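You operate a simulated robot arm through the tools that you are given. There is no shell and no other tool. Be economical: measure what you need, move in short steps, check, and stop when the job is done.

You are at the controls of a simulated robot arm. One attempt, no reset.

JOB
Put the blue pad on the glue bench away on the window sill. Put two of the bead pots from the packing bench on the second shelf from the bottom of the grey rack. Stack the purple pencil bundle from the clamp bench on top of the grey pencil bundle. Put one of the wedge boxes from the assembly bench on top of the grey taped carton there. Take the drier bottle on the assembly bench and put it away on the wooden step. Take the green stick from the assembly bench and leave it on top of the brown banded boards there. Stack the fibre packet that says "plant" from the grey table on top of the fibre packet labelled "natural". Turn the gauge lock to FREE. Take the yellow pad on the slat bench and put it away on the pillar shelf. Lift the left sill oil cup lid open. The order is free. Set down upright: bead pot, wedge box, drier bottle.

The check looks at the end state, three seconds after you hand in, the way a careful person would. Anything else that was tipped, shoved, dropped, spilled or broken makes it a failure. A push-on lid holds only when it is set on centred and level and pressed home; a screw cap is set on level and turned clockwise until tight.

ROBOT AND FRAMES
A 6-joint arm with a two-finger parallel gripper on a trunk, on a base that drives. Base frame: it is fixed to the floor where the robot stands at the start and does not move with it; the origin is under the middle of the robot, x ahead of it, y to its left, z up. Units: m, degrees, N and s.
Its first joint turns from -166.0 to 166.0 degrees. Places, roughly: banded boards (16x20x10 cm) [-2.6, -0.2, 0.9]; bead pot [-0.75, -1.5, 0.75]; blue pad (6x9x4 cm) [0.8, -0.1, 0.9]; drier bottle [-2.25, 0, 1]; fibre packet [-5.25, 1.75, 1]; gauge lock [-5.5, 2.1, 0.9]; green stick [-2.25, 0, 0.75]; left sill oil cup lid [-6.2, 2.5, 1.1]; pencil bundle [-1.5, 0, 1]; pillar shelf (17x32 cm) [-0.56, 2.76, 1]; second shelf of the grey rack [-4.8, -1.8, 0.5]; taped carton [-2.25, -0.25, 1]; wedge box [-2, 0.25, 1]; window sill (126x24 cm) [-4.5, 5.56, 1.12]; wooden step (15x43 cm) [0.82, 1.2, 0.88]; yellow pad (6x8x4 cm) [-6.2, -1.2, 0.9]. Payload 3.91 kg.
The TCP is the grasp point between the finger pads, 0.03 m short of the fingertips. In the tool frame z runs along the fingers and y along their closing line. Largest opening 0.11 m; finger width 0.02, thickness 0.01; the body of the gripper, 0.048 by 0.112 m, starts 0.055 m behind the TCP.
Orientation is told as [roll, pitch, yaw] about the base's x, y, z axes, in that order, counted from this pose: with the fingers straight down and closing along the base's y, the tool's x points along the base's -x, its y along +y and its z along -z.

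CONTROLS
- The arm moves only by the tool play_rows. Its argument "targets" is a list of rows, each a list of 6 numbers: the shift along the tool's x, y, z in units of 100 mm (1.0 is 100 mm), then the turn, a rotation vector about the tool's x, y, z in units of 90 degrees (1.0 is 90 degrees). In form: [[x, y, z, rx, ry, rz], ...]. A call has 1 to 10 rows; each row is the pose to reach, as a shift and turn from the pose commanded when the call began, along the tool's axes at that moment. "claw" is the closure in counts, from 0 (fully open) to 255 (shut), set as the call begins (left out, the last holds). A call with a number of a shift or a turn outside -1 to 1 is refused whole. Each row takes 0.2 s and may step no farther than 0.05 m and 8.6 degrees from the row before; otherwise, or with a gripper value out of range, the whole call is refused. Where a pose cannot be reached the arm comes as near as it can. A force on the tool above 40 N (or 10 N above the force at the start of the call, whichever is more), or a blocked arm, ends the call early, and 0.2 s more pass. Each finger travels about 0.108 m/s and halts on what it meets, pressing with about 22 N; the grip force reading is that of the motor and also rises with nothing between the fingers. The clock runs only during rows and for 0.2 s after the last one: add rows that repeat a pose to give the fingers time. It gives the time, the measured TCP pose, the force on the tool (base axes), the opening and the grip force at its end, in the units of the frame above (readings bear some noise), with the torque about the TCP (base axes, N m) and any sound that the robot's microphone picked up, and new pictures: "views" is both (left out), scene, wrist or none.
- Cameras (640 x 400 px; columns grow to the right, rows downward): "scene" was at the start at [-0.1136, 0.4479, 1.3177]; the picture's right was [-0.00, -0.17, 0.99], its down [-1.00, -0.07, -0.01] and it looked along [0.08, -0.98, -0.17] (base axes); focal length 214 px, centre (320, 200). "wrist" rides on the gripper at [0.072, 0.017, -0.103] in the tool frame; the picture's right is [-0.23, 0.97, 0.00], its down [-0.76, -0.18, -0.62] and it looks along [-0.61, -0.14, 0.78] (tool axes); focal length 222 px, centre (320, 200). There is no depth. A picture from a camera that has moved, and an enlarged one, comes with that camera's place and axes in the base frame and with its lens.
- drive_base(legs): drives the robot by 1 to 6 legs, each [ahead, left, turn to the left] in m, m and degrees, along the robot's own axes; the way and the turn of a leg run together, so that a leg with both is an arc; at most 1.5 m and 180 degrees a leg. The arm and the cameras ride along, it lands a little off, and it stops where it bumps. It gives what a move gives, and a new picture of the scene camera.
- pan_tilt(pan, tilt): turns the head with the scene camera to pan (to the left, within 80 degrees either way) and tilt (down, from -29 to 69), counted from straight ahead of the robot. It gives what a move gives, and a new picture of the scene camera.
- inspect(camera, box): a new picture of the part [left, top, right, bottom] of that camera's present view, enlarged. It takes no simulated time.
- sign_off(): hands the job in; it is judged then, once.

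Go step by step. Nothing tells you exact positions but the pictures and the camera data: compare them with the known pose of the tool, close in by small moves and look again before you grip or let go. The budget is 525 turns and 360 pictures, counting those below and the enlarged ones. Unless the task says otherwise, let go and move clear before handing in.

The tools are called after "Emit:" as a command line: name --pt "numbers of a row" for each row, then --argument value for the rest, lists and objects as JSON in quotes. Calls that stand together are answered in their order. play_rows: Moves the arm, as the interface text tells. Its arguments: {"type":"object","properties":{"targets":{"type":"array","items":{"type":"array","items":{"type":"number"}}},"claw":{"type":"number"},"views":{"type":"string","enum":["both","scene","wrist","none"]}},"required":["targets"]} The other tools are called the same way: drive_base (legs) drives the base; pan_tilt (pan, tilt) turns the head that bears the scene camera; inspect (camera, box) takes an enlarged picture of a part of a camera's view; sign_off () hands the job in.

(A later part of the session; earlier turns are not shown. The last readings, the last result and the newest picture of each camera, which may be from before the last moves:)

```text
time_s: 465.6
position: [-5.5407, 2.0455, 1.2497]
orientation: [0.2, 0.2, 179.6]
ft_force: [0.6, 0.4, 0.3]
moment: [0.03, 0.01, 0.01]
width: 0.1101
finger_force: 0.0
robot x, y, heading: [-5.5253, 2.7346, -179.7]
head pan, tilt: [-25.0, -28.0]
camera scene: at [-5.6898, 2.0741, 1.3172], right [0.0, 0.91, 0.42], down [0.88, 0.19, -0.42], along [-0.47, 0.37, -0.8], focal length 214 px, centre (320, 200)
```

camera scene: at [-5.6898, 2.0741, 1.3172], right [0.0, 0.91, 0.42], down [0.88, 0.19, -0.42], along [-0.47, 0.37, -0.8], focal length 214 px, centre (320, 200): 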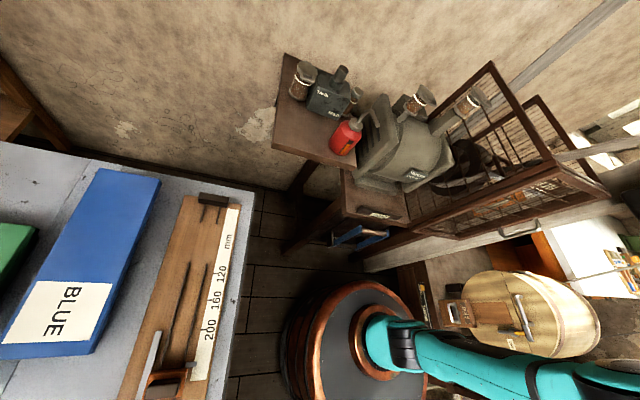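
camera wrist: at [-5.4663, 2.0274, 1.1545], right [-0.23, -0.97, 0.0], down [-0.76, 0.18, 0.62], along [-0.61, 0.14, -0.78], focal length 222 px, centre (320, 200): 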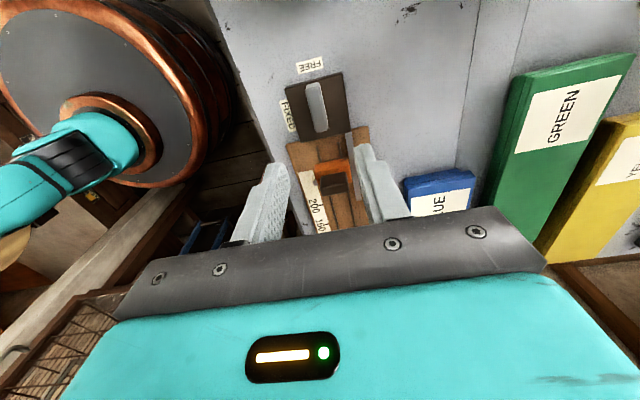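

Emit:
inspect --camera "scene" --box '[270, 40, 510, 220]'

```text
2.22 times, centred on (390, 130) of scene
camera zoom: at [-5.6898, 2.0741, 1.3172], right [0.0, 0.91, 0.42], down [0.88, 0.19, -0.42], along [-0.47, 0.37, -0.8], focal length 477 px, centre (164, 356)
```

zoom: 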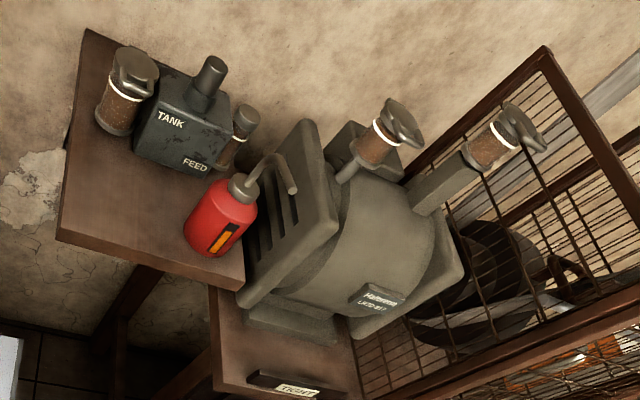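

The oil cups sit on the motor; the left one is at about (-6.17,2.47). I turn the robot so the hand faces it.

Emit:
drive_base --legs '[[0, 0, -90], [-0.15, 0, 0]]'

Emit:
play_rows --pt "0 0 0 0 0 -0.095" --pt "0 0 0 0 0 -0.19" --pt "0 0 0 0 0 -0.285" --pt "0 0 0 0 0 -0.38" --pt "0 0 0 0 0 -0.475" --pt "0 0 0 0 0 -0.57" --pt "0 0 0 0 0 -0.665" --pt "0 0 0 0 0 -0.76" --pt "0 0 0 0 0 -0.855" --pt "0 0 0 0 0 -0.95" --views "none"

Emit:
pan_tilt --pan 0 --tilt 10

Emit:
inspect --camera "wrist" --box '[0, 0, 640, 400]'

```text
time_s: 469.2
position: [-6.2064, 2.5871, 1.2499]
orientation: [0.0, -0.1, 102.1]
ft_force: [-0.3, -0.1, 0.4]
moment: [0.02, -0.01, -0.03]
width: 0.1099
finger_force: 0.1
robot x, y, heading: [-5.5319, 2.7349, 101.4]
head pan, tilt: [-25.0, -28.0]
stopped in leg 1: the robot was blocked; the commanded pose is now the measured one
camera scene: at [-6.2106, 2.7386, 1.3174], right [0.89, 0.19, 0.42], down [0.38, -0.82, -0.43], along [0.26, 0.54, -0.8], focal length 214 px, centre (320, 200)
```

scene: 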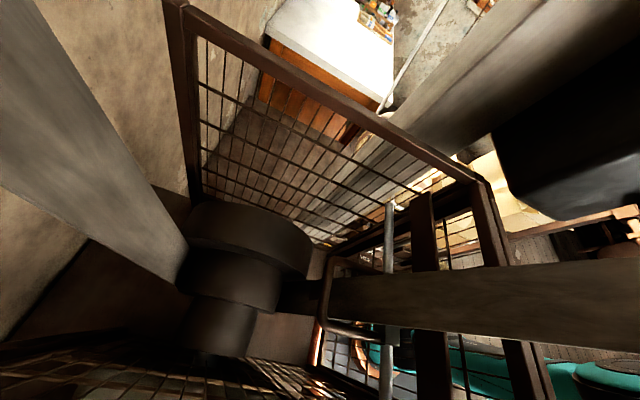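

```text
time_s: 470.0
position: [-6.2075, 2.5881, 1.2506]
orientation: [-0.2, -0.1, 127.7]
ft_force: [16.3, 2.7, 9.3]
moment: [0.92, 2.0, -2.33]
width: 0.11
finger_force: 0.0
robot x, y, heading: [-5.5292, 2.7309, 102.1]
head pan, tilt: [-25.0, -28.0]
stopped in row 4: the force on the tool passed its limit at 86 N (the readings are from after the stop); the commanded pose is now the measured one
```

```text
time_s: 471.1
position: [-6.2056, 2.5894, 1.2489]
orientation: [-0.2, -0.2, 127.7]
ft_force: [0.3, -0.5, 0.1]
moment: [0.0, -0.01, -0.01]
width: 0.1103
finger_force: 0.0
robot x, y, heading: [-5.5313, 2.7293, 101.4]
head pan, tilt: [0.0, 10.0]
camera scene: at [-6.2642, 2.6621, 1.2861], right [0.79, 0.61, 0.0], down [0.6, -0.78, 0.17], along [0.11, -0.13, -0.99], focal length 214 px, centre (320, 200)
```

scene: 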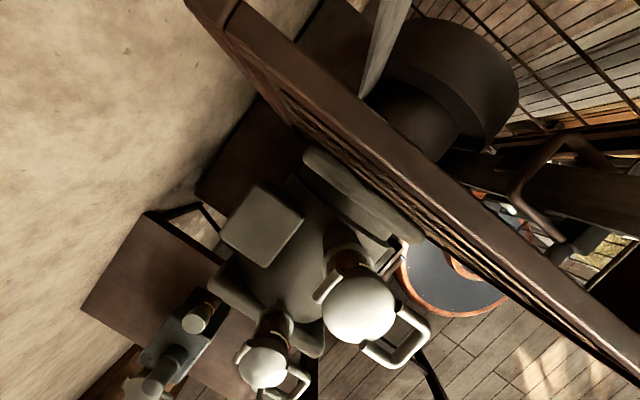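

```text
1.00 times, centred on (320, 200) of wrist (not enlarged: the box is as wide or as high as the picture)
camera zoom: at [-6.1751, 2.5202, 1.3528], right [-0.91, -0.42, 0.0], down [-0.33, 0.71, 0.63], along [-0.26, 0.57, -0.78], focal length 222 px, centre (320, 200)
```

zoom: 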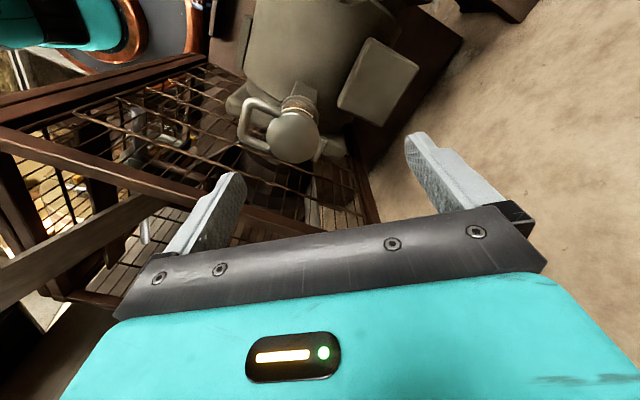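

I touched the guard cage during the turn. The left cup's lid is at about (-6.18,2.467,1.10) with a wire loop handle pointing +x. I back away first, then re-orient the tool.

Emit:
drive_base --legs '[[-0.146, -0.226, 0]]'

Emit:
pan_tilt --pan 0 --tilt 25

```text
time_s: 473.0
position: [-5.9569, 2.4989, 1.2485]
orientation: [0.0, 0.1, 127.5]
ft_force: [-0.7, -0.5, 0.3]
moment: [-0.02, -0.01, -0.01]
width: 0.1097
finger_force: 0.1
robot x, y, heading: [-5.2802, 2.6333, 101.8]
head pan, tilt: [0.0, 10.0]
camera scene: at [-6.0147, 2.5721, 1.2852], right [0.79, 0.61, 0.0], down [0.6, -0.78, 0.17], along [0.11, -0.14, -0.98], focal length 214 px, centre (320, 200)
```

scene: 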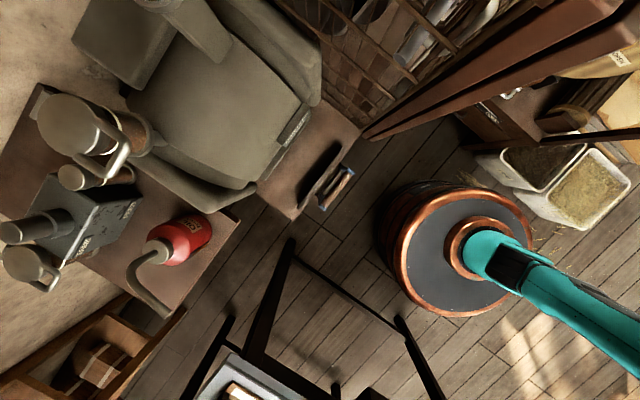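

```text
time_s: 473.8
position: [-5.9562, 2.4995, 1.2507]
orientation: [-0.1, 0.0, 127.5]
ft_force: [-0.2, -0.2, 0.0]
moment: [-0.01, -0.02, -0.01]
width: 0.1098
finger_force: 0.1
robot x, y, heading: [-5.2793, 2.6348, 101.5]
head pan, tilt: [0.0, 25.0]
camera scene: at [-5.9999, 2.5529, 1.286], right [0.79, 0.61, 0.0], down [0.55, -0.72, 0.42], along [0.26, -0.33, -0.91], focal length 214 px, centre (320, 200)
```

scene: 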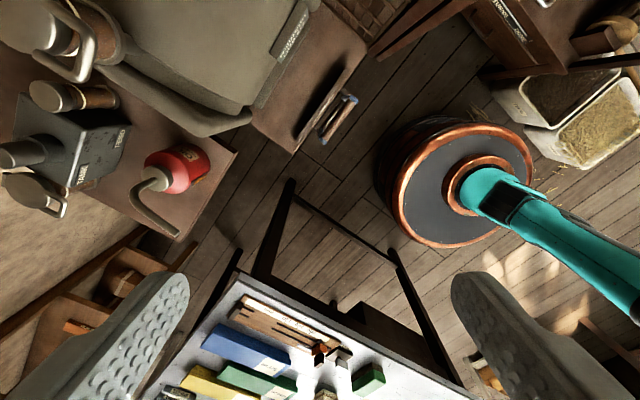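

Emit:
drive_base --legs '[[0, 0, -11.5]]'

Emit:
play_rows --pt "0 0 0 0 0 -0.09" --pt "0 0 0 0 0 -0.18" --pt "0 0 0 0 0 -0.27" --pt "0 0 0 0 0 -0.36" --pt "0 0 0 0 0 -0.45" --pt "0 0 0 0 0 -0.54" --pt "0 0 0 0 0 -0.63" --pt "0 0 0 0 0 -0.71" --views "none"

Emit:
pan_tilt --pan 0 --tilt -25

```text
time_s: 474.9
position: [-5.9694, 2.5993, 1.2499]
orientation: [0.2, 0.1, 119.1]
ft_force: [-2.2, -8.9, -1.7]
moment: [0.43, -0.08, 0.23]
width: 0.11
finger_force: 0.1
robot x, y, heading: [-5.2803, 2.6326, 92.7]
head pan, tilt: [0.0, 25.0]
stopped in leg 1: the force on the tool passed its limit at 103 N (the readings are from after the stop); the commanded pose is now the measured one
camera scene: at [-6.0049, 2.6595, 1.2869], right [0.87, 0.49, -0.01], down [0.44, -0.79, 0.43], along [0.2, -0.38, -0.9], focal length 214 px, centre (320, 200)
```

scene: 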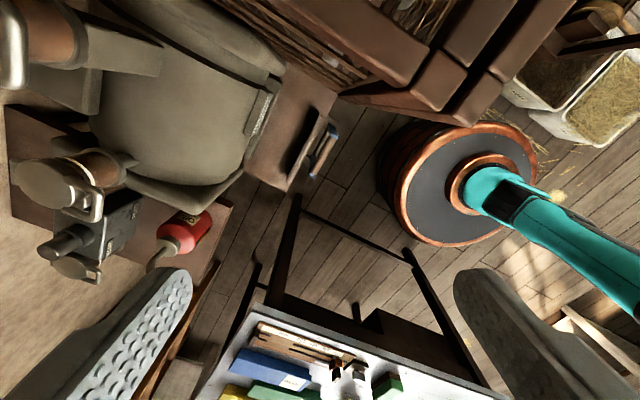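

```text
time_s: 476.7
position: [-5.9709, 2.602, 1.2506]
orientation: [0.1, -0.1, -176.9]
ft_force: [-0.5, 0.1, 0.0]
moment: [0.01, -0.01, 0.01]
width: 0.1098
finger_force: 0.0
robot x, y, heading: [-5.2801, 2.6346, 92.5]
head pan, tilt: [0.0, 25.0]
```

```text
time_s: 477.9
position: [-5.9699, 2.6014, 1.2512]
orientation: [0.2, -0.2, -176.9]
ft_force: [-0.2, 0.1, 0.6]
moment: [0.0, 0.01, -0.04]
width: 0.1102
finger_force: 0.2
robot x, y, heading: [-5.2806, 2.6324, 92.5]
head pan, tilt: [0.0, -25.0]
camera scene: at [-6.116, 2.5938, 1.3087], right [-0.05, 1.0, 0.0], down [0.9, 0.05, -0.42], along [-0.42, -0.02, -0.91], focal length 214 px, centre (320, 200)
```

scene: 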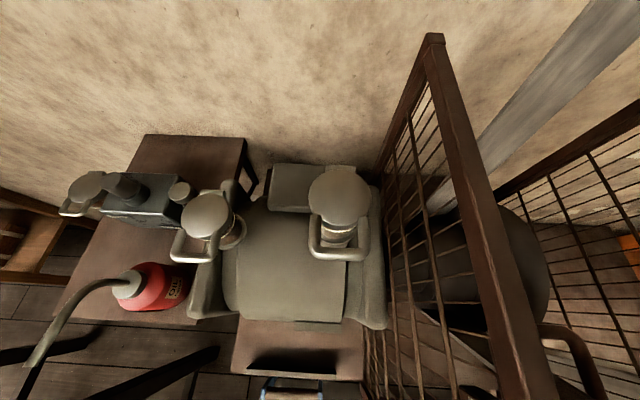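

I bumped the cage again; it is close on the +y side, so I move the base away (-y) before continuing.

Emit:
drive_base --legs '[[-0.13, 0, 0]]'

Emit:
pan_tilt --pan 0 --tilt -10

```text
time_s: 479.1
position: [-5.9649, 2.4728, 1.2509]
orientation: [0.2, -0.3, -176.9]
ft_force: [0.4, -0.3, 0.6]
moment: [-0.01, -0.02, 0.01]
width: 0.1101
finger_force: 0.2
robot x, y, heading: [-5.2753, 2.504, 92.6]
head pan, tilt: [0.0, -25.0]
camera scene: at [-6.1101, 2.465, 1.3088], right [-0.05, 1.0, 0.0], down [0.9, 0.05, -0.43], along [-0.43, -0.03, -0.9], focal length 214 px, centre (320, 200)
```

scene: 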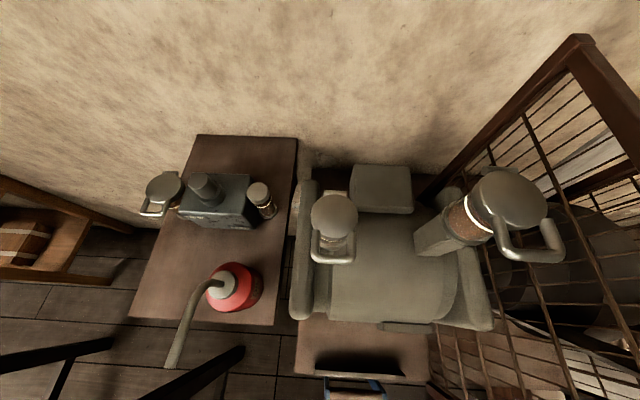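

```text
time_s: 479.9
position: [-5.9643, 2.4735, 1.2512]
orientation: [0.1, -0.2, -177.0]
ft_force: [-0.6, -0.4, 0.5]
moment: [0.01, -0.01, 0.0]
width: 0.1101
finger_force: 0.0
robot x, y, heading: [-5.2776, 2.5056, 92.8]
head pan, tilt: [0.0, -10.0]
camera scene: at [-6.0898, 2.4661, 1.2954], right [-0.05, 1.0, 0.0], down [0.98, 0.05, -0.18], along [-0.18, -0.01, -0.98], focal length 214 px, centre (320, 200)
```

scene: 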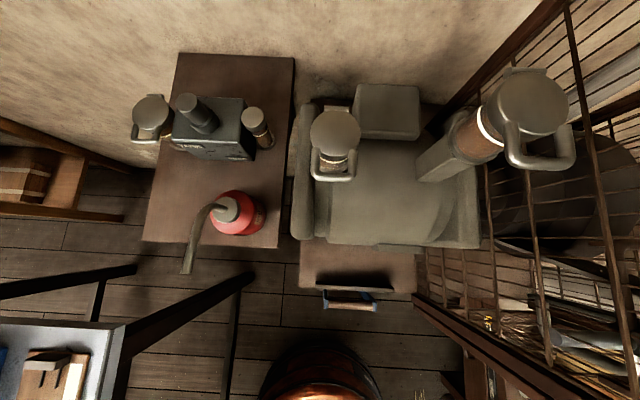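

The left motor cup's lid centre is at (-6.19,2.475,1.11), loop outer bar at (-6.151,2.475,1.087), hinge on the wall side. I move the hand above the loop.

Emit:
pan_tilt --pan 0 --tilt 25

Emit:
drive_base --legs '[[0.01, 0.19, 0]]'

Emit:
inspect --camera "wrist" --box '[0, 0, 640, 400]'

```text
time_s: 480.9
position: [-5.9649, 2.4738, 1.2518]
orientation: [0.1, -0.2, -176.9]
ft_force: [0.5, 0.8, 0.0]
moment: [0.0, 0.01, 0.01]
width: 0.1098
finger_force: 0.0
robot x, y, heading: [-5.2724, 2.5077, 92.8]
head pan, tilt: [0.0, 25.0]
camera scene: at [-6.0343, 2.469, 1.2874], right [-0.05, 1.0, 0.0], down [0.91, 0.05, 0.42], along [0.42, 0.02, -0.91], focal length 214 px, centre (320, 200)
```

scene: 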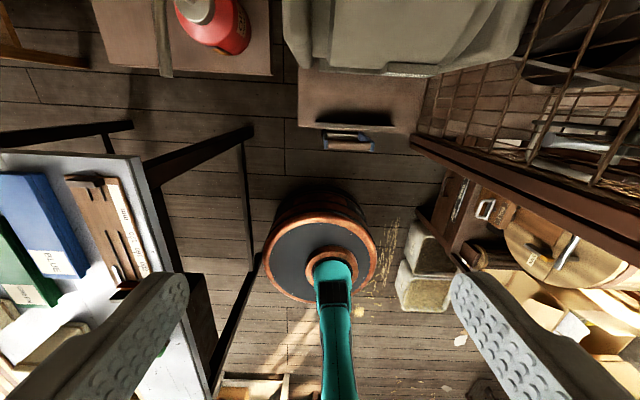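

```text
time_s: 482.4
position: [-6.1544, 2.473, 1.251]
orientation: [0.0, -0.2, -176.9]
ft_force: [0.1, -0.1, -0.1]
moment: [0.01, 0.0, 0.01]
width: 0.1102
finger_force: 0.0
robot x, y, heading: [-5.4676, 2.5024, 92.8]
head pan, tilt: [0.0, 25.0]
camera scene: at [-6.2243, 2.4696, 1.2874], right [-0.05, 1.0, 0.0], down [0.91, 0.05, 0.42], along [0.42, 0.02, -0.91], focal length 214 px, centre (320, 200)
```

scene: 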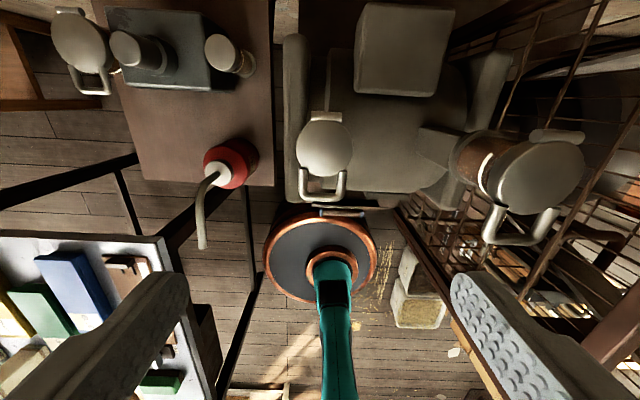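

```text
1.00 times, centred on (320, 200) of wrist (not enlarged: the box is as wide or as high as the picture)
camera zoom: at [-6.0806, 2.461, 1.3534], right [-0.17, -0.98, 0.0], down [-0.77, 0.14, 0.63], along [-0.62, 0.11, -0.78], focal length 222 px, centre (320, 200)
```

zoom: 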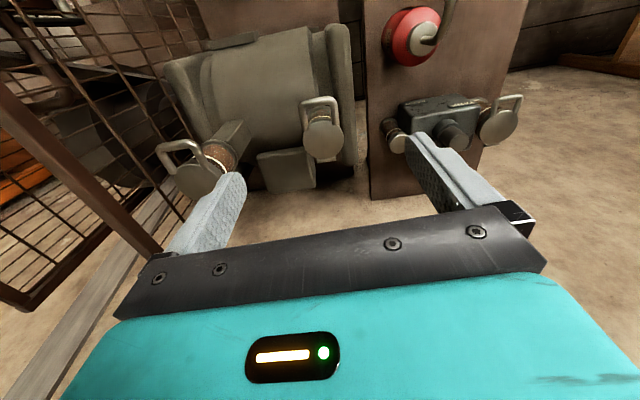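

Emit:
play_rows --pt "0 -0.02 0.3 0 0 0" --pt "0 -0.02 0.6 0 0 0" --pt "0 -0.02 0.9 0 0 0" --claw 100 --views "both"

```text
time_s: 483.2
position: [-6.1537, 2.4765, 1.161]
orientation: [0.2, -0.2, -176.9]
ft_force: [0.4, 0.2, -0.2]
moment: [-0.04, 0.01, -0.02]
width: 0.067
finger_force: 0.1
robot x, y, heading: [-5.4673, 2.5083, 92.8]
head pan, tilt: [0.0, 25.0]
camera scene: at [-6.2241, 2.4716, 1.1978], right [-0.05, 1.0, 0.0], down [0.91, 0.05, 0.42], along [0.42, 0.02, -0.91], focal length 214 px, centre (320, 200)
camera wrist: at [-6.0804, 2.4631, 1.2638], right [-0.17, -0.98, 0.0], down [-0.77, 0.14, 0.63], along [-0.62, 0.11, -0.78], focal length 222 px, centre (320, 200)
```

scene: 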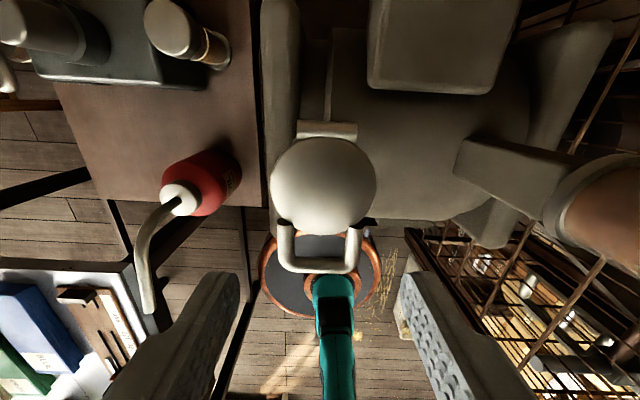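
wrist: 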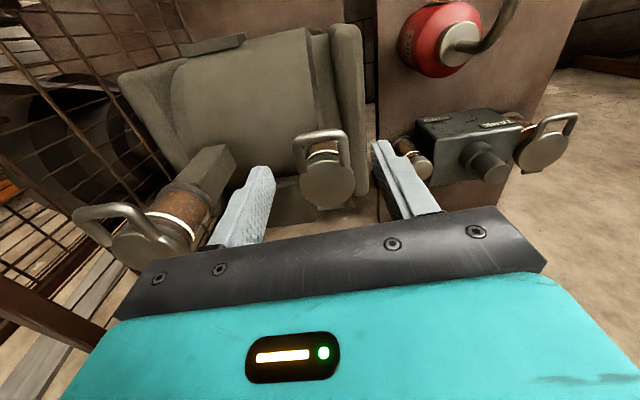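

Emit:
play_rows --pt "0 0 0.2 0 0 0" --pt "0 0 0.4 0 0 0" --views "none"

Emit:
play_rows --pt "0 0 0 0 0 0" --pt "0 0 0 0 0 0" --pt "0 0 0 0 0 0" --claw 255 --views "both"

```text
time_s: 483.9
position: [-6.1536, 2.4758, 1.1197]
orientation: [0.1, -0.2, -176.8]
ft_force: [0.2, -0.5, 0.5]
moment: [0.04, 0.02, -0.02]
width: 0.067
finger_force: 0.1
robot x, y, heading: [-5.4629, 2.5075, 92.6]
head pan, tilt: [0.0, 25.0]
```

```text
time_s: 484.6
position: [-6.1538, 2.4754, 1.1205]
orientation: [0.1, -0.2, -177.0]
ft_force: [0.4, 9.2, -2.7]
moment: [0.16, -0.16, -0.49]
width: 0.0409
finger_force: 44.9
robot x, y, heading: [-5.4647, 2.5042, 92.7]
head pan, tilt: [0.0, 25.0]
camera scene: at [-6.2245, 2.4719, 1.1574], right [-0.05, 1.0, 0.0], down [0.91, 0.05, 0.42], along [0.42, 0.02, -0.91], focal length 214 px, centre (320, 200)
camera wrist: at [-6.0808, 2.4632, 1.2235], right [-0.18, -0.98, 0.0], down [-0.77, 0.14, 0.63], along [-0.62, 0.11, -0.78], focal length 222 px, centre (320, 200)
```

scene: 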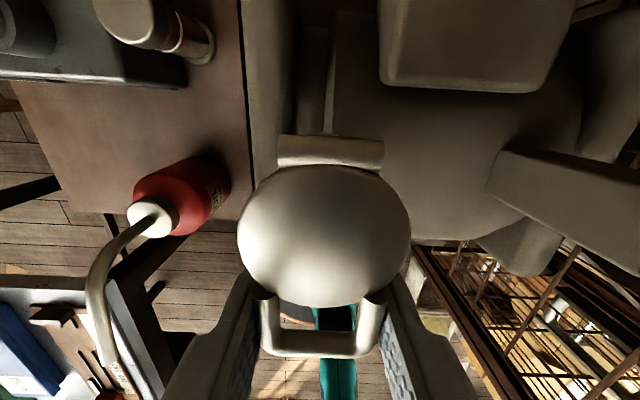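
wrist: 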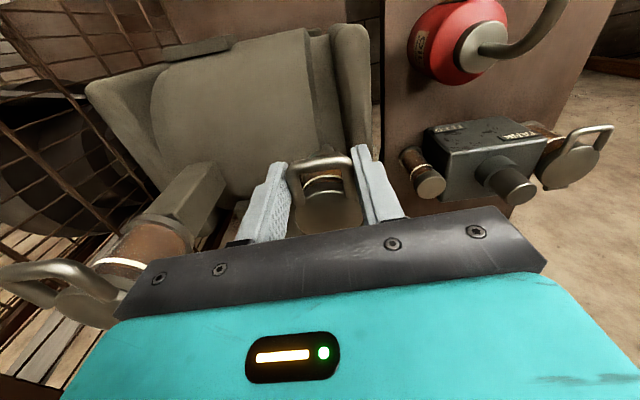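

Loop pinched; hinge at x≈-6.2145. I lift it along an arc.

Emit:
play_rows --pt "-0.01 0 -0.08 0 0 0" --pt "-0.021 0 -0.158 0 0 0" --pt "-0.05 0 -0.23 0 0 0" --pt "-0.082 0 -0.305 0 0 0" --pt "-0.13 0 -0.37 0 0 0" --pt "-0.179 0 -0.431 0 0 0" --views "both"

```text
time_s: 485.7
position: [-6.1599, 2.4762, 1.1506]
orientation: [0.1, -0.3, -176.8]
ft_force: [6.9, 4.0, 1.3]
moment: [0.4, -0.19, 0.13]
width: 0.0414
finger_force: 44.8
robot x, y, heading: [-5.4646, 2.5078, 92.7]
head pan, tilt: [0.0, 25.0]
stopped in row 5: the force on the tool passed its limit at 56 N (the readings are from after the stop); the commanded pose is now the measured one
camera scene: at [-6.2308, 2.4719, 1.1885], right [-0.05, 1.0, 0.0], down [0.91, 0.05, 0.42], along [0.42, 0.02, -0.91], focal length 214 px, centre (320, 200)
camera wrist: at [-6.0872, 2.4633, 1.2547], right [-0.17, -0.98, 0.0], down [-0.77, 0.14, 0.62], along [-0.62, 0.11, -0.78], focal length 222 px, centre (320, 200)
```

scene: 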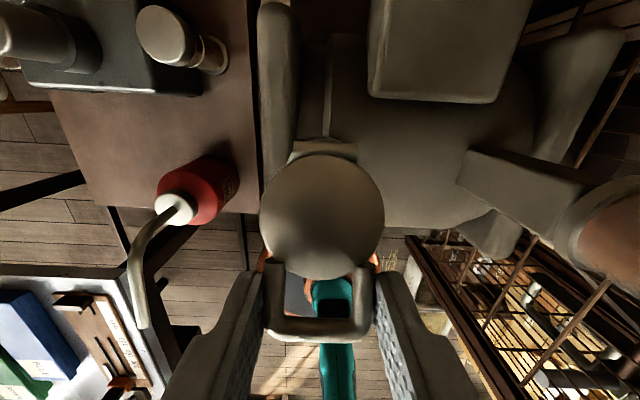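
wrist: 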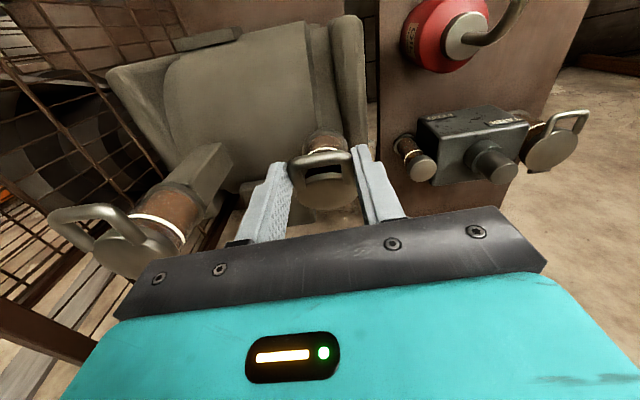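

Lid is rising. I continue with a slightly larger radius.

Emit:
play_rows --pt "-0.05 0 -0.09 0 0 0" --pt "-0.113 0 -0.182 0 0 0" --pt "-0.18 0 -0.25 0 0 0" --pt "-0.257 0 -0.314 0 0 0" --views "both"

```text
time_s: 486.0
position: [-6.1612, 2.4764, 1.1545]
orientation: [0.0, 0.4, -176.9]
ft_force: [6.4, 1.7, 4.7]
moment: [0.21, -0.05, 0.26]
width: 0.0413
finger_force: 45.2
robot x, y, heading: [-5.4657, 2.5082, 92.5]
head pan, tilt: [0.0, 25.0]
stopped in row 1: the force on the tool passed its limit at 42 N (the readings are from after the stop); the commanded pose is now the measured one
camera scene: at [-6.232, 2.4719, 1.1898], right [-0.05, 1.0, 0.0], down [0.9, 0.05, 0.43], along [0.43, 0.02, -0.9], focal length 214 px, centre (320, 200)
camera wrist: at [-6.0889, 2.4632, 1.2571], right [-0.17, -0.98, 0.0], down [-0.77, 0.14, 0.62], along [-0.61, 0.11, -0.79], focal length 222 px, centre (320, 200)
```

scene: 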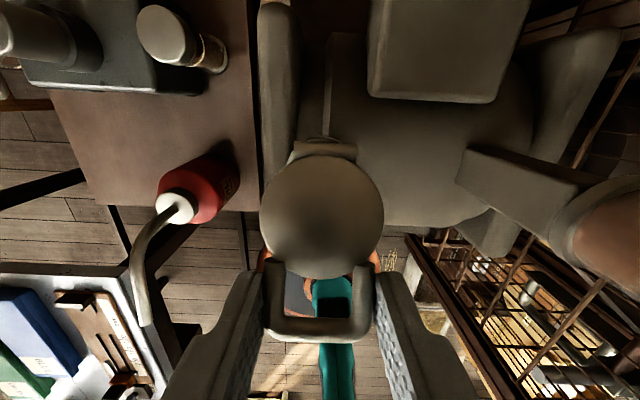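
wrist: 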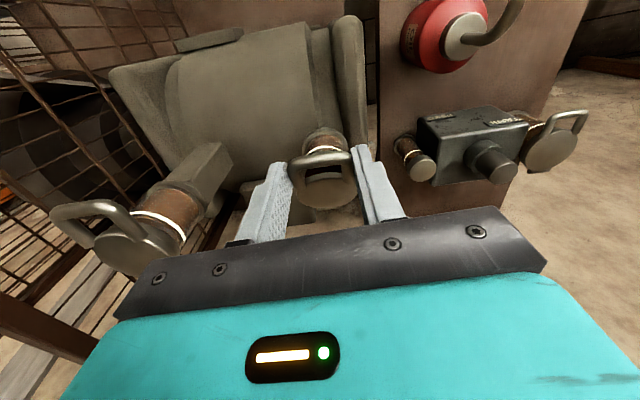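

The pinch resists rotation, so I'll switch: lower the lid, release, and instead lift the loop from below with closed fingers tilted 45°.

Emit:
play_rows --pt "0.03 0 0.12 0 0 0" --pt "0.06 0 0.24 0 0 0" --pt "0.07 0 0.32 0 0 0" --views "none"

Emit:
play_rows --pt "0 0 0 0 0 0" --pt "0 0 0 0 0 0" --pt "0 0 -0.3 0 0 0" --pt "0 0 -0.7 0 0 0" --pt "0 0 -1 0 0 0" --claw 90 --views "both"

```text
time_s: 486.8
position: [-6.1543, 2.4764, 1.121]
orientation: [0.2, 0.3, -177.0]
ft_force: [4.9, -1.7, 19.7]
moment: [-0.02, 1.14, -0.27]
width: 0.0412
finger_force: 45.2
robot x, y, heading: [-5.462, 2.5109, 92.5]
head pan, tilt: [0.0, 25.0]
```

```text
time_s: 488.0
position: [-6.1561, 2.4779, 1.2218]
orientation: [0.1, 0.3, -176.9]
ft_force: [0.0, -0.5, 0.0]
moment: [0.04, 0.03, -0.01]
width: 0.0708
finger_force: 0.0
robot x, y, heading: [-5.464, 2.5095, 92.8]
head pan, tilt: [0.0, 25.0]
camera scene: at [-6.2266, 2.4728, 1.2576], right [-0.05, 1.0, 0.0], down [0.9, 0.05, 0.43], along [0.43, 0.02, -0.9], focal length 214 px, centre (320, 200)
camera wrist: at [-6.0835, 2.4642, 1.3249], right [-0.17, -0.98, 0.0], down [-0.77, 0.14, 0.62], along [-0.61, 0.11, -0.79], focal length 222 px, centre (320, 200)
```

scene: 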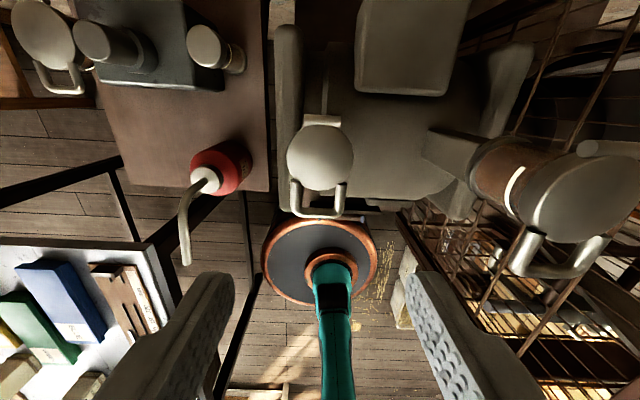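
wrist: 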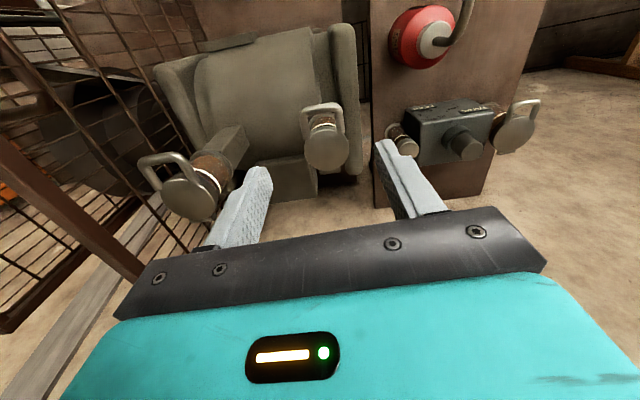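

Emit:
drive_base --legs '[[0, -0.12, 0]]'

Emit:
play_rows --pt "0 0 0 0 -0.09 0" --pt "0 0 0 0 -0.18 0" --pt "0 0 0 0 -0.27 0" --pt "0 0 0 0 -0.36 0" --pt "0 0 0 0 -0.44 0" --pt "0 0 0 0 -0.5 0" --claw 255 --views "both"

```text
time_s: 489.3
position: [-6.0353, 2.4839, 1.2212]
orientation: [0.1, 0.4, -176.9]
ft_force: [-0.6, -0.8, -0.4]
moment: [-0.04, -0.03, 0.01]
width: 0.0713
finger_force: 0.2
robot x, y, heading: [-5.3481, 2.5156, 92.7]
head pan, tilt: [0.0, 25.0]
camera scene: at [-6.106, 2.4794, 1.2572], right [-0.05, 1.0, 0.0], down [0.9, 0.05, 0.43], along [0.43, 0.02, -0.9], focal length 214 px, centre (320, 200)
```

scene: 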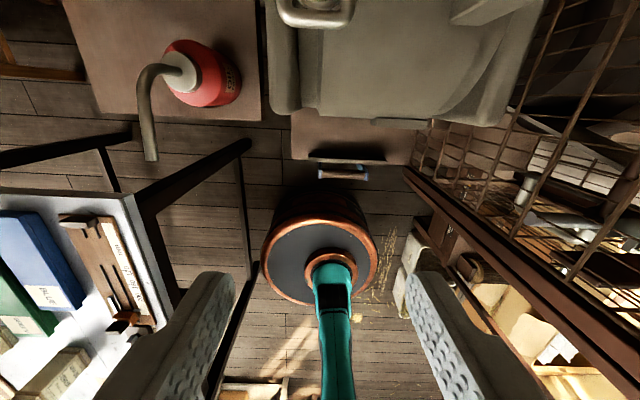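

```text
time_s: 490.7
position: [-6.0359, 2.4835, 1.222]
orientation: [0.2, -44.9, -177.1]
ft_force: [0.0, 0.4, 0.0]
moment: [-0.02, -0.02, -0.02]
width: 0.0
finger_force: 22.2
robot x, y, heading: [-5.3486, 2.5159, 92.7]
head pan, tilt: [0.0, 25.0]
camera scene: at [-6.059, 2.4817, 1.2956], right [-0.05, 1.0, 0.0], down [0.94, 0.05, -0.34], along [-0.34, -0.02, -0.94], focal length 214 px, centre (320, 200)
camera wrist: at [-5.9106, 2.4731, 1.243], right [-0.11, -0.98, 0.16], down [-0.11, 0.17, 0.98], along [-0.99, 0.09, -0.13], focal length 222 px, centre (320, 200)
```

scene: 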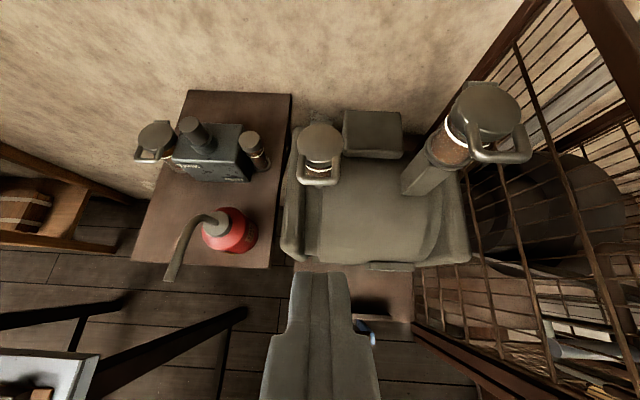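
wrist: 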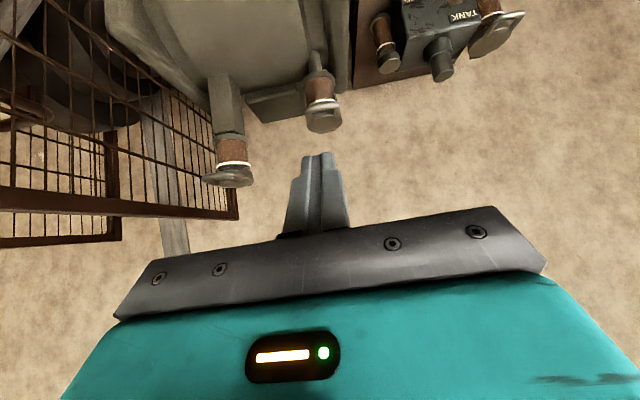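

Emit:
play_rows --pt "0.11 0.02 0.3 0 0 0" --pt "0.22 0.04 0.6 0 0 0" --views "both"

```text
time_s: 491.3
position: [-6.061, 2.4785, 1.1623]
orientation: [0.1, -44.8, -177.1]
ft_force: [0.9, -1.0, -0.1]
moment: [0.02, -0.01, 0.0]
width: 0.0001
finger_force: 22.3
robot x, y, heading: [-5.3449, 2.5154, 92.4]
head pan, tilt: [0.0, 25.0]
camera scene: at [-6.0847, 2.4762, 1.2376], right [-0.05, 1.0, 0.0], down [0.94, 0.05, -0.34], along [-0.34, -0.02, -0.94], focal length 214 px, centre (320, 200)
camera wrist: at [-5.9363, 2.4674, 1.185], right [-0.11, -0.98, 0.16], down [-0.11, 0.17, 0.98], along [-0.99, 0.09, -0.13], focal length 222 px, centre (320, 200)
```

scene: 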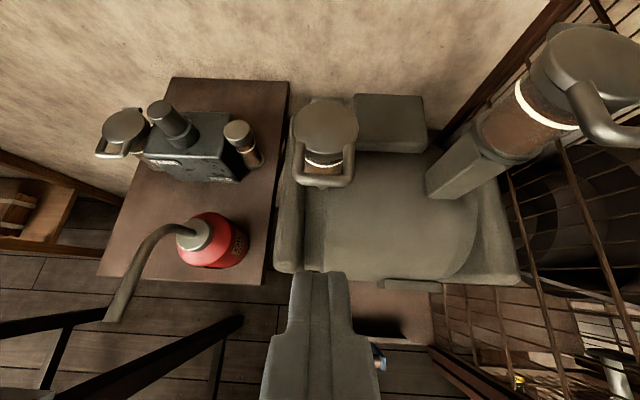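
wrist: 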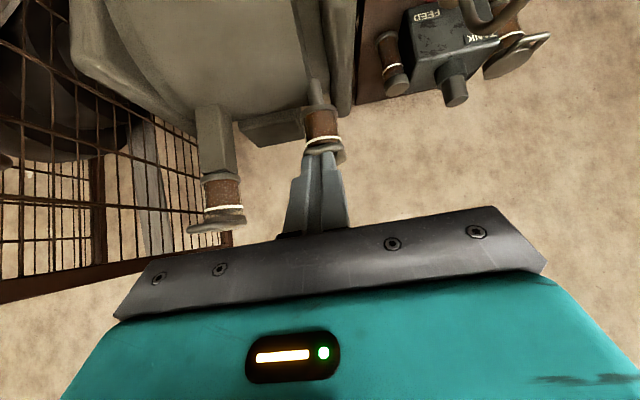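

Emit:
play_rows --pt "0 0 0.3 0 0 0" --pt "0 0 0.55 0 0 0" --pt "0 0 0.8 0 0 0" --views "both"

```text
time_s: 492.1
position: [-6.1183, 2.4752, 1.1055]
orientation: [0.1, -44.8, -177.1]
ft_force: [0.7, 0.7, 0.0]
moment: [0.02, -0.01, 0.01]
width: 0.0
finger_force: 22.2
robot x, y, heading: [-5.3431, 2.5149, 92.7]
head pan, tilt: [0.0, 25.0]
camera scene: at [-6.1419, 2.4736, 1.181], right [-0.05, 1.0, 0.0], down [0.94, 0.05, -0.34], along [-0.34, -0.02, -0.94], focal length 214 px, centre (320, 200)
camera wrist: at [-5.9935, 2.4648, 1.1285], right [-0.11, -0.98, 0.16], down [-0.11, 0.17, 0.98], along [-0.99, 0.09, -0.13], focal length 222 px, centre (320, 200)
```

scene: 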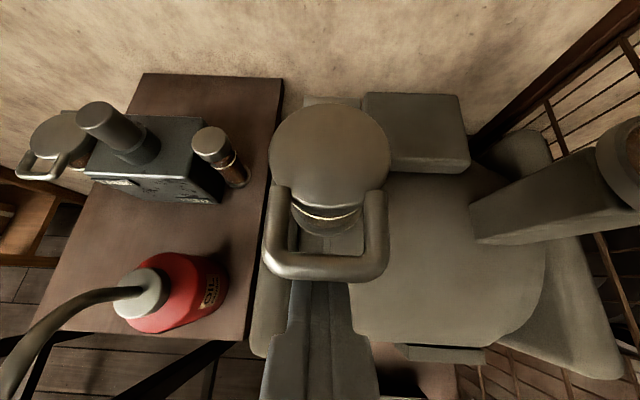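
wrist: 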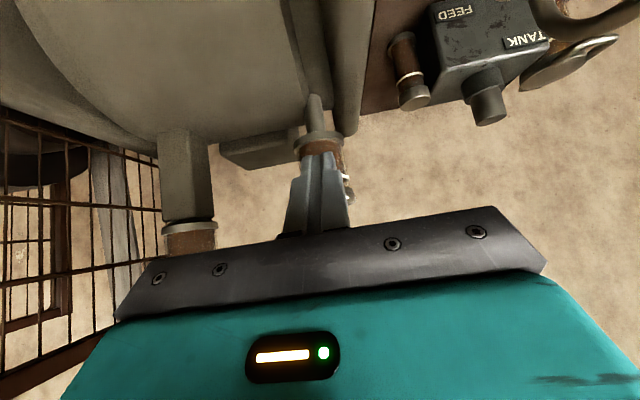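

The finger is under the loop bar. I lift along the arc.

Emit:
play_rows --pt "-0.057 0 0 0 0 0" --pt "-0.2 0 -0.11 0 0 0" --pt "-0.37 0 -0.18 0 0 0" --pt "-0.55 0 -0.205 0 0 0" --views "both"

```text
time_s: 493.1
position: [-6.1436, 2.4749, 1.1587]
orientation: [0.1, -44.7, -177.1]
ft_force: [-0.2, 0.3, 0.6]
moment: [-0.01, -0.03, -0.01]
width: 0.0001
finger_force: 21.7
robot x, y, heading: [-5.3436, 2.5162, 92.6]
head pan, tilt: [0.0, 25.0]
camera scene: at [-6.1661, 2.4722, 1.234], right [-0.05, 1.0, 0.0], down [0.94, 0.05, -0.34], along [-0.34, -0.02, -0.94], focal length 214 px, centre (320, 200)
camera wrist: at [-6.0176, 2.4634, 1.1817], right [-0.11, -0.98, 0.16], down [-0.11, 0.17, 0.98], along [-0.99, 0.09, -0.13], focal length 222 px, centre (320, 200)
```

scene: 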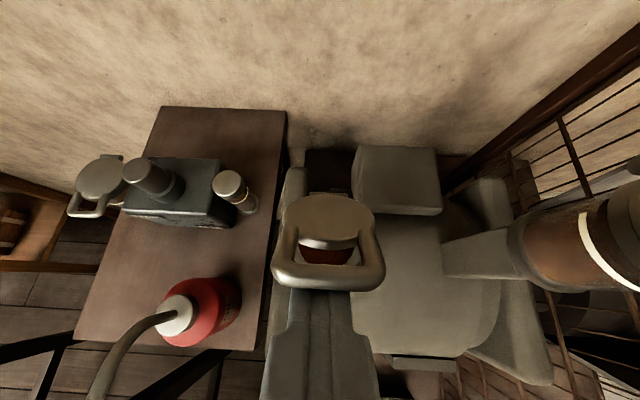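
wrist: 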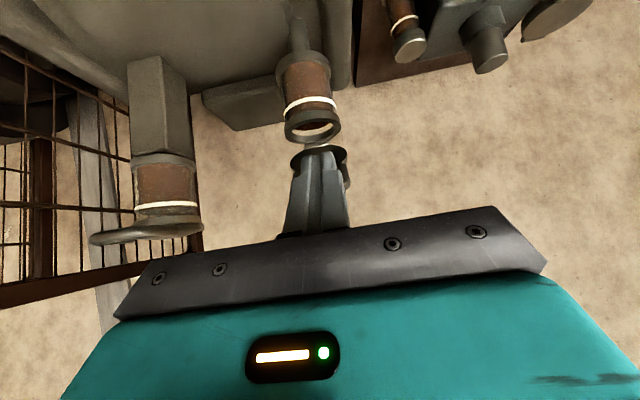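

Emit:
play_rows --pt "-0.18 0 0.024 0 0 0" --pt "-0.35 0 0.094 0 0 0" --pt "-0.495 0 0.205 0 0 0" --pt "-0.606 0 0.35 0 0 0" --views "both"

```text
time_s: 494.1
position: [-6.2017, 2.4703, 1.1782]
orientation: [0.1, -44.4, -177.0]
ft_force: [27.8, 1.2, -0.9]
moment: [0.05, -0.42, 0.25]
width: 0.0
finger_force: 21.6
robot x, y, heading: [-5.3434, 2.5128, 92.5]
head pan, tilt: [0.0, 25.0]
stopped in row 4: the force on the tool passed its limit at 66 N (the readings are from after the stop); the commanded pose is now the measured one
camera scene: at [-6.2248, 2.4691, 1.2531], right [-0.05, 1.0, 0.0], down [0.94, 0.05, -0.33], along [-0.33, -0.02, -0.94], focal length 214 px, centre (320, 200)
camera wrist: at [-6.0761, 2.4603, 1.2016], right [-0.11, -0.98, 0.16], down [-0.12, 0.17, 0.98], along [-0.99, 0.09, -0.13], focal length 222 px, centre (320, 200)
```

scene: 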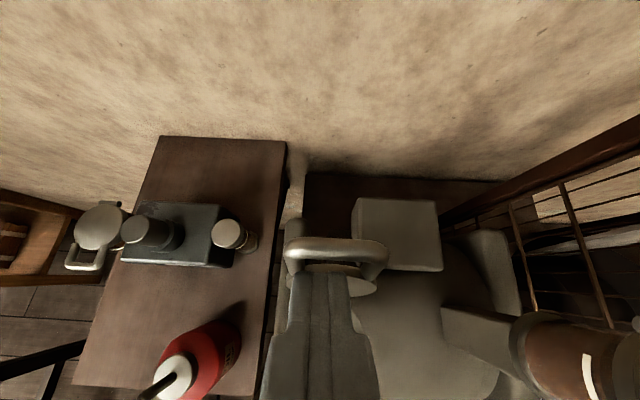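
wrist: 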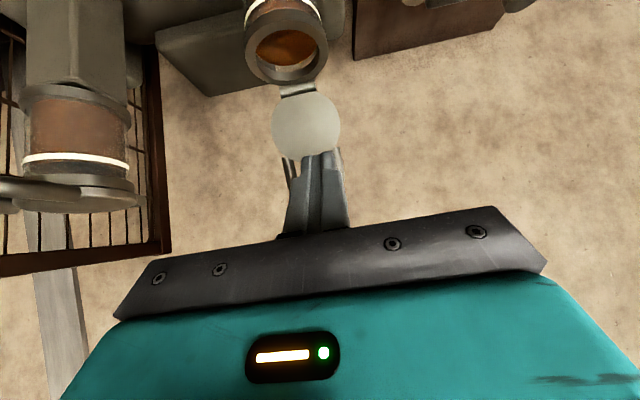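

The lid is at its open stop. I withdraw the finger out of the loop, moving back and slightly up.

Emit:
play_rows --pt "0.035 0 -0.1 0 0 0" --pt "0.07 0 -0.2 0 0 0" --pt "0.106 0 -0.32 0 0 0" --views "both"

```text
time_s: 494.9
position: [-6.1746, 2.4729, 1.1913]
orientation: [0.2, -44.3, -177.0]
ft_force: [0.3, -0.1, -0.8]
moment: [-0.01, 0.01, 0.01]
width: 0.0003
finger_force: 21.5
robot x, y, heading: [-5.3461, 2.5143, 92.6]
head pan, tilt: [0.0, 25.0]
camera scene: at [-6.1981, 2.4704, 1.2663], right [-0.05, 1.0, 0.0], down [0.94, 0.05, -0.33], along [-0.33, -0.02, -0.94], focal length 214 px, centre (320, 200)
camera wrist: at [-6.0493, 2.4617, 1.215], right [-0.11, -0.98, 0.16], down [-0.12, 0.17, 0.98], along [-0.99, 0.09, -0.14], focal length 222 px, centre (320, 200)
```

scene: 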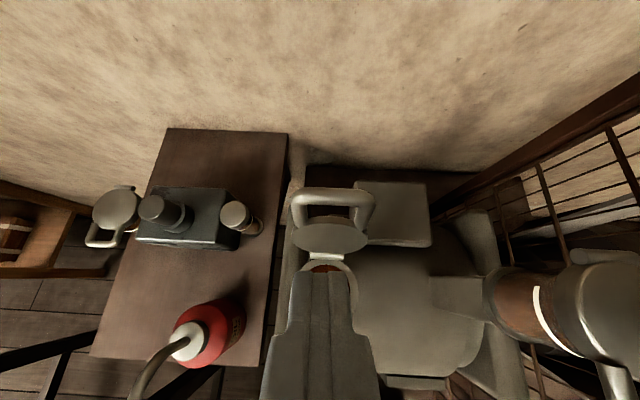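
wrist: 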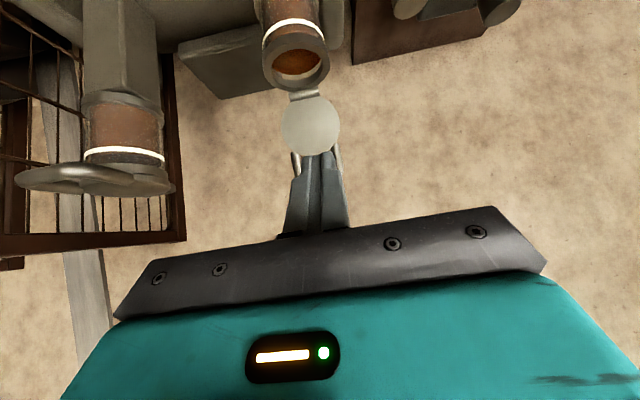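

The lid stays open past vertical. I back the hand off.

Emit:
drive_base --legs '[[0, -0.25, 0]]'

Emit:
play_rows --pt "0 0 0 0 0.09 0" --pt "0 0 0 0 0.18 0" --pt "0 0 0 0 0.27 0" --pt "0 0 0 0 0.36 0" --pt "0 0 0 0 0.44 0" --pt "0 0 0 0 0.493 0" --claw 0 --views "none"

Emit:
pan_tilt --pan 0 --tilt -25

```text
time_s: 496.7
position: [-5.9224, 2.4836, 1.1927]
orientation: [0.1, -44.4, -177.1]
ft_force: [0.1, 0.1, -0.1]
moment: [0.03, -0.03, -0.01]
width: 0.0
finger_force: 21.8
robot x, y, heading: [-5.0923, 2.5245, 92.4]
head pan, tilt: [0.0, 25.0]
camera scene: at [-5.9467, 2.4821, 1.2668], right [-0.05, 1.0, 0.0], down [0.94, 0.05, -0.33], along [-0.33, -0.02, -0.94], focal length 214 px, centre (320, 200)
```

scene: 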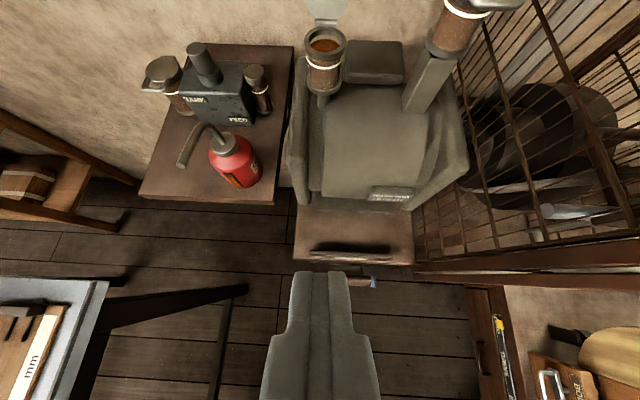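

```text
time_s: 498.1
position: [-5.9204, 2.4844, 1.1884]
orientation: [0.1, -0.1, -177.0]
ft_force: [0.4, 0.1, 1.8]
moment: [0.01, 0.01, 0.02]
width: 0.11
finger_force: 0.0
out of reach, approached as far as the arm can: row 6
robot x, y, heading: [-5.0939, 2.5245, 92.6]
head pan, tilt: [0.0, 25.0]
```

```text
time_s: 499.3
position: [-5.9191, 2.4835, 1.1886]
orientation: [0.2, -0.2, -177.0]
ft_force: [1.2, 0.3, 0.3]
moment: [-0.01, -0.01, -0.02]
width: 0.1098
finger_force: 0.0
robot x, y, heading: [-5.0918, 2.5232, 92.7]
head pan, tilt: [0.0, -25.0]
camera scene: at [-6.0656, 2.4761, 1.2461], right [-0.05, 1.0, 0.0], down [0.9, 0.05, -0.42], along [-0.42, -0.02, -0.91], focal length 214 px, centre (320, 200)
```

scene: 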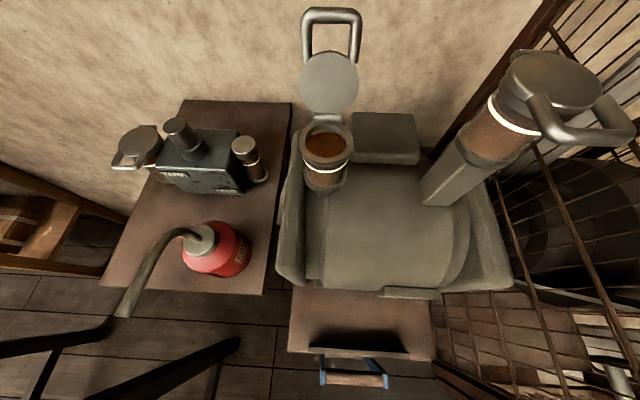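

Everything there looks right. The last task is the second bead pot. I retract the arm and drive back toward the packing bench.

Emit:
play_rows --pt "0.4 0 0 0 0 0" --pt "0.8 0 0 0 0 0" --pt "1 0 0 0 0 0" --views "none"

Emit:
play_rows --pt "0.4 0 0 0 0 0" --pt "0.8 0 0 0 0 0" --pt "1 0 0 0 0 0" --views "none"

Emit:
drive_base --legs '[[0, -0.9, -2.7], [-1.45, 0, 0]]'

Emit:
pan_tilt --pan 70 --tilt 15

```text
time_s: 500.1
position: [-5.8193, 2.4899, 1.1869]
orientation: [0.1, 0.2, -176.9]
ft_force: [-0.9, -0.3, -0.8]
moment: [0.02, 0.0, 0.01]
width: 0.11
finger_force: 0.1
robot x, y, heading: [-5.0982, 2.5228, 92.7]
head pan, tilt: [0.0, -25.0]
```

```text
time_s: 500.9
position: [-5.7202, 2.4942, 1.1873]
orientation: [0.0, 0.1, -177.0]
ft_force: [-1.0, -1.0, 0.1]
moment: [0.04, -0.03, -0.01]
width: 0.1101
finger_force: 0.1
robot x, y, heading: [-5.0927, 2.5237, 92.9]
head pan, tilt: [0.0, -25.0]
```

```text
time_s: 512.5
position: [-4.8118, 1.072, 1.1879]
orientation: [0.0, 0.0, -179.1]
ft_force: [-0.6, 0.0, -0.3]
moment: [0.0, -0.02, 0.03]
width: 0.1101
finger_force: 0.2
robot x, y, heading: [-4.1822, 1.0782, 90.4]
head pan, tilt: [0.0, -25.0]
camera scene: at [-4.9579, 1.0696, 1.2459], right [-0.02, 1.0, 0.0], down [0.91, 0.01, -0.42], along [-0.42, -0.01, -0.91], focal length 214 px, centre (320, 200)
```

scene: 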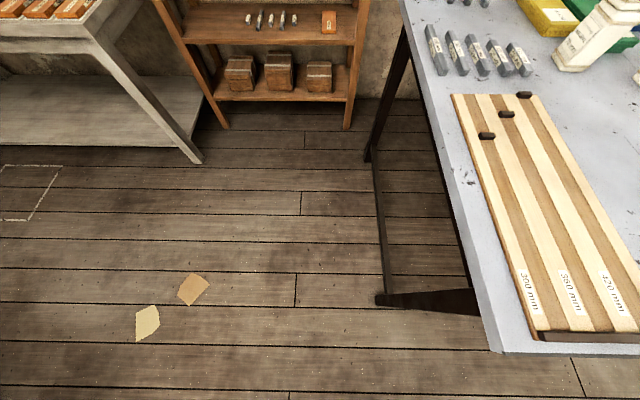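

```text
time_s: 513.9
position: [-4.8113, 1.0734, 1.1885]
orientation: [0.1, 0.0, -179.0]
ft_force: [-0.1, -1.4, -0.6]
moment: [-0.01, 0.0, -0.01]
width: 0.11
finger_force: 0.1
robot x, y, heading: [-4.1821, 1.0771, 90.2]
head pan, tilt: [70.0, 15.0]
camera scene: at [-4.8968, 0.9828, 1.285], right [0.0, 0.34, -0.94], down [0.96, 0.26, 0.09], along [0.27, -0.9, -0.33], focal length 214 px, centre (320, 200)
```

scene: 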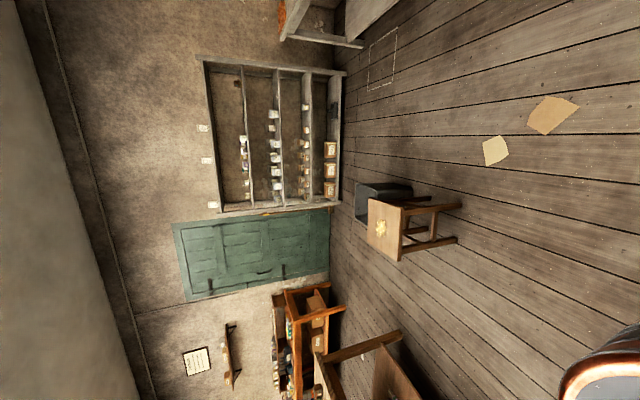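

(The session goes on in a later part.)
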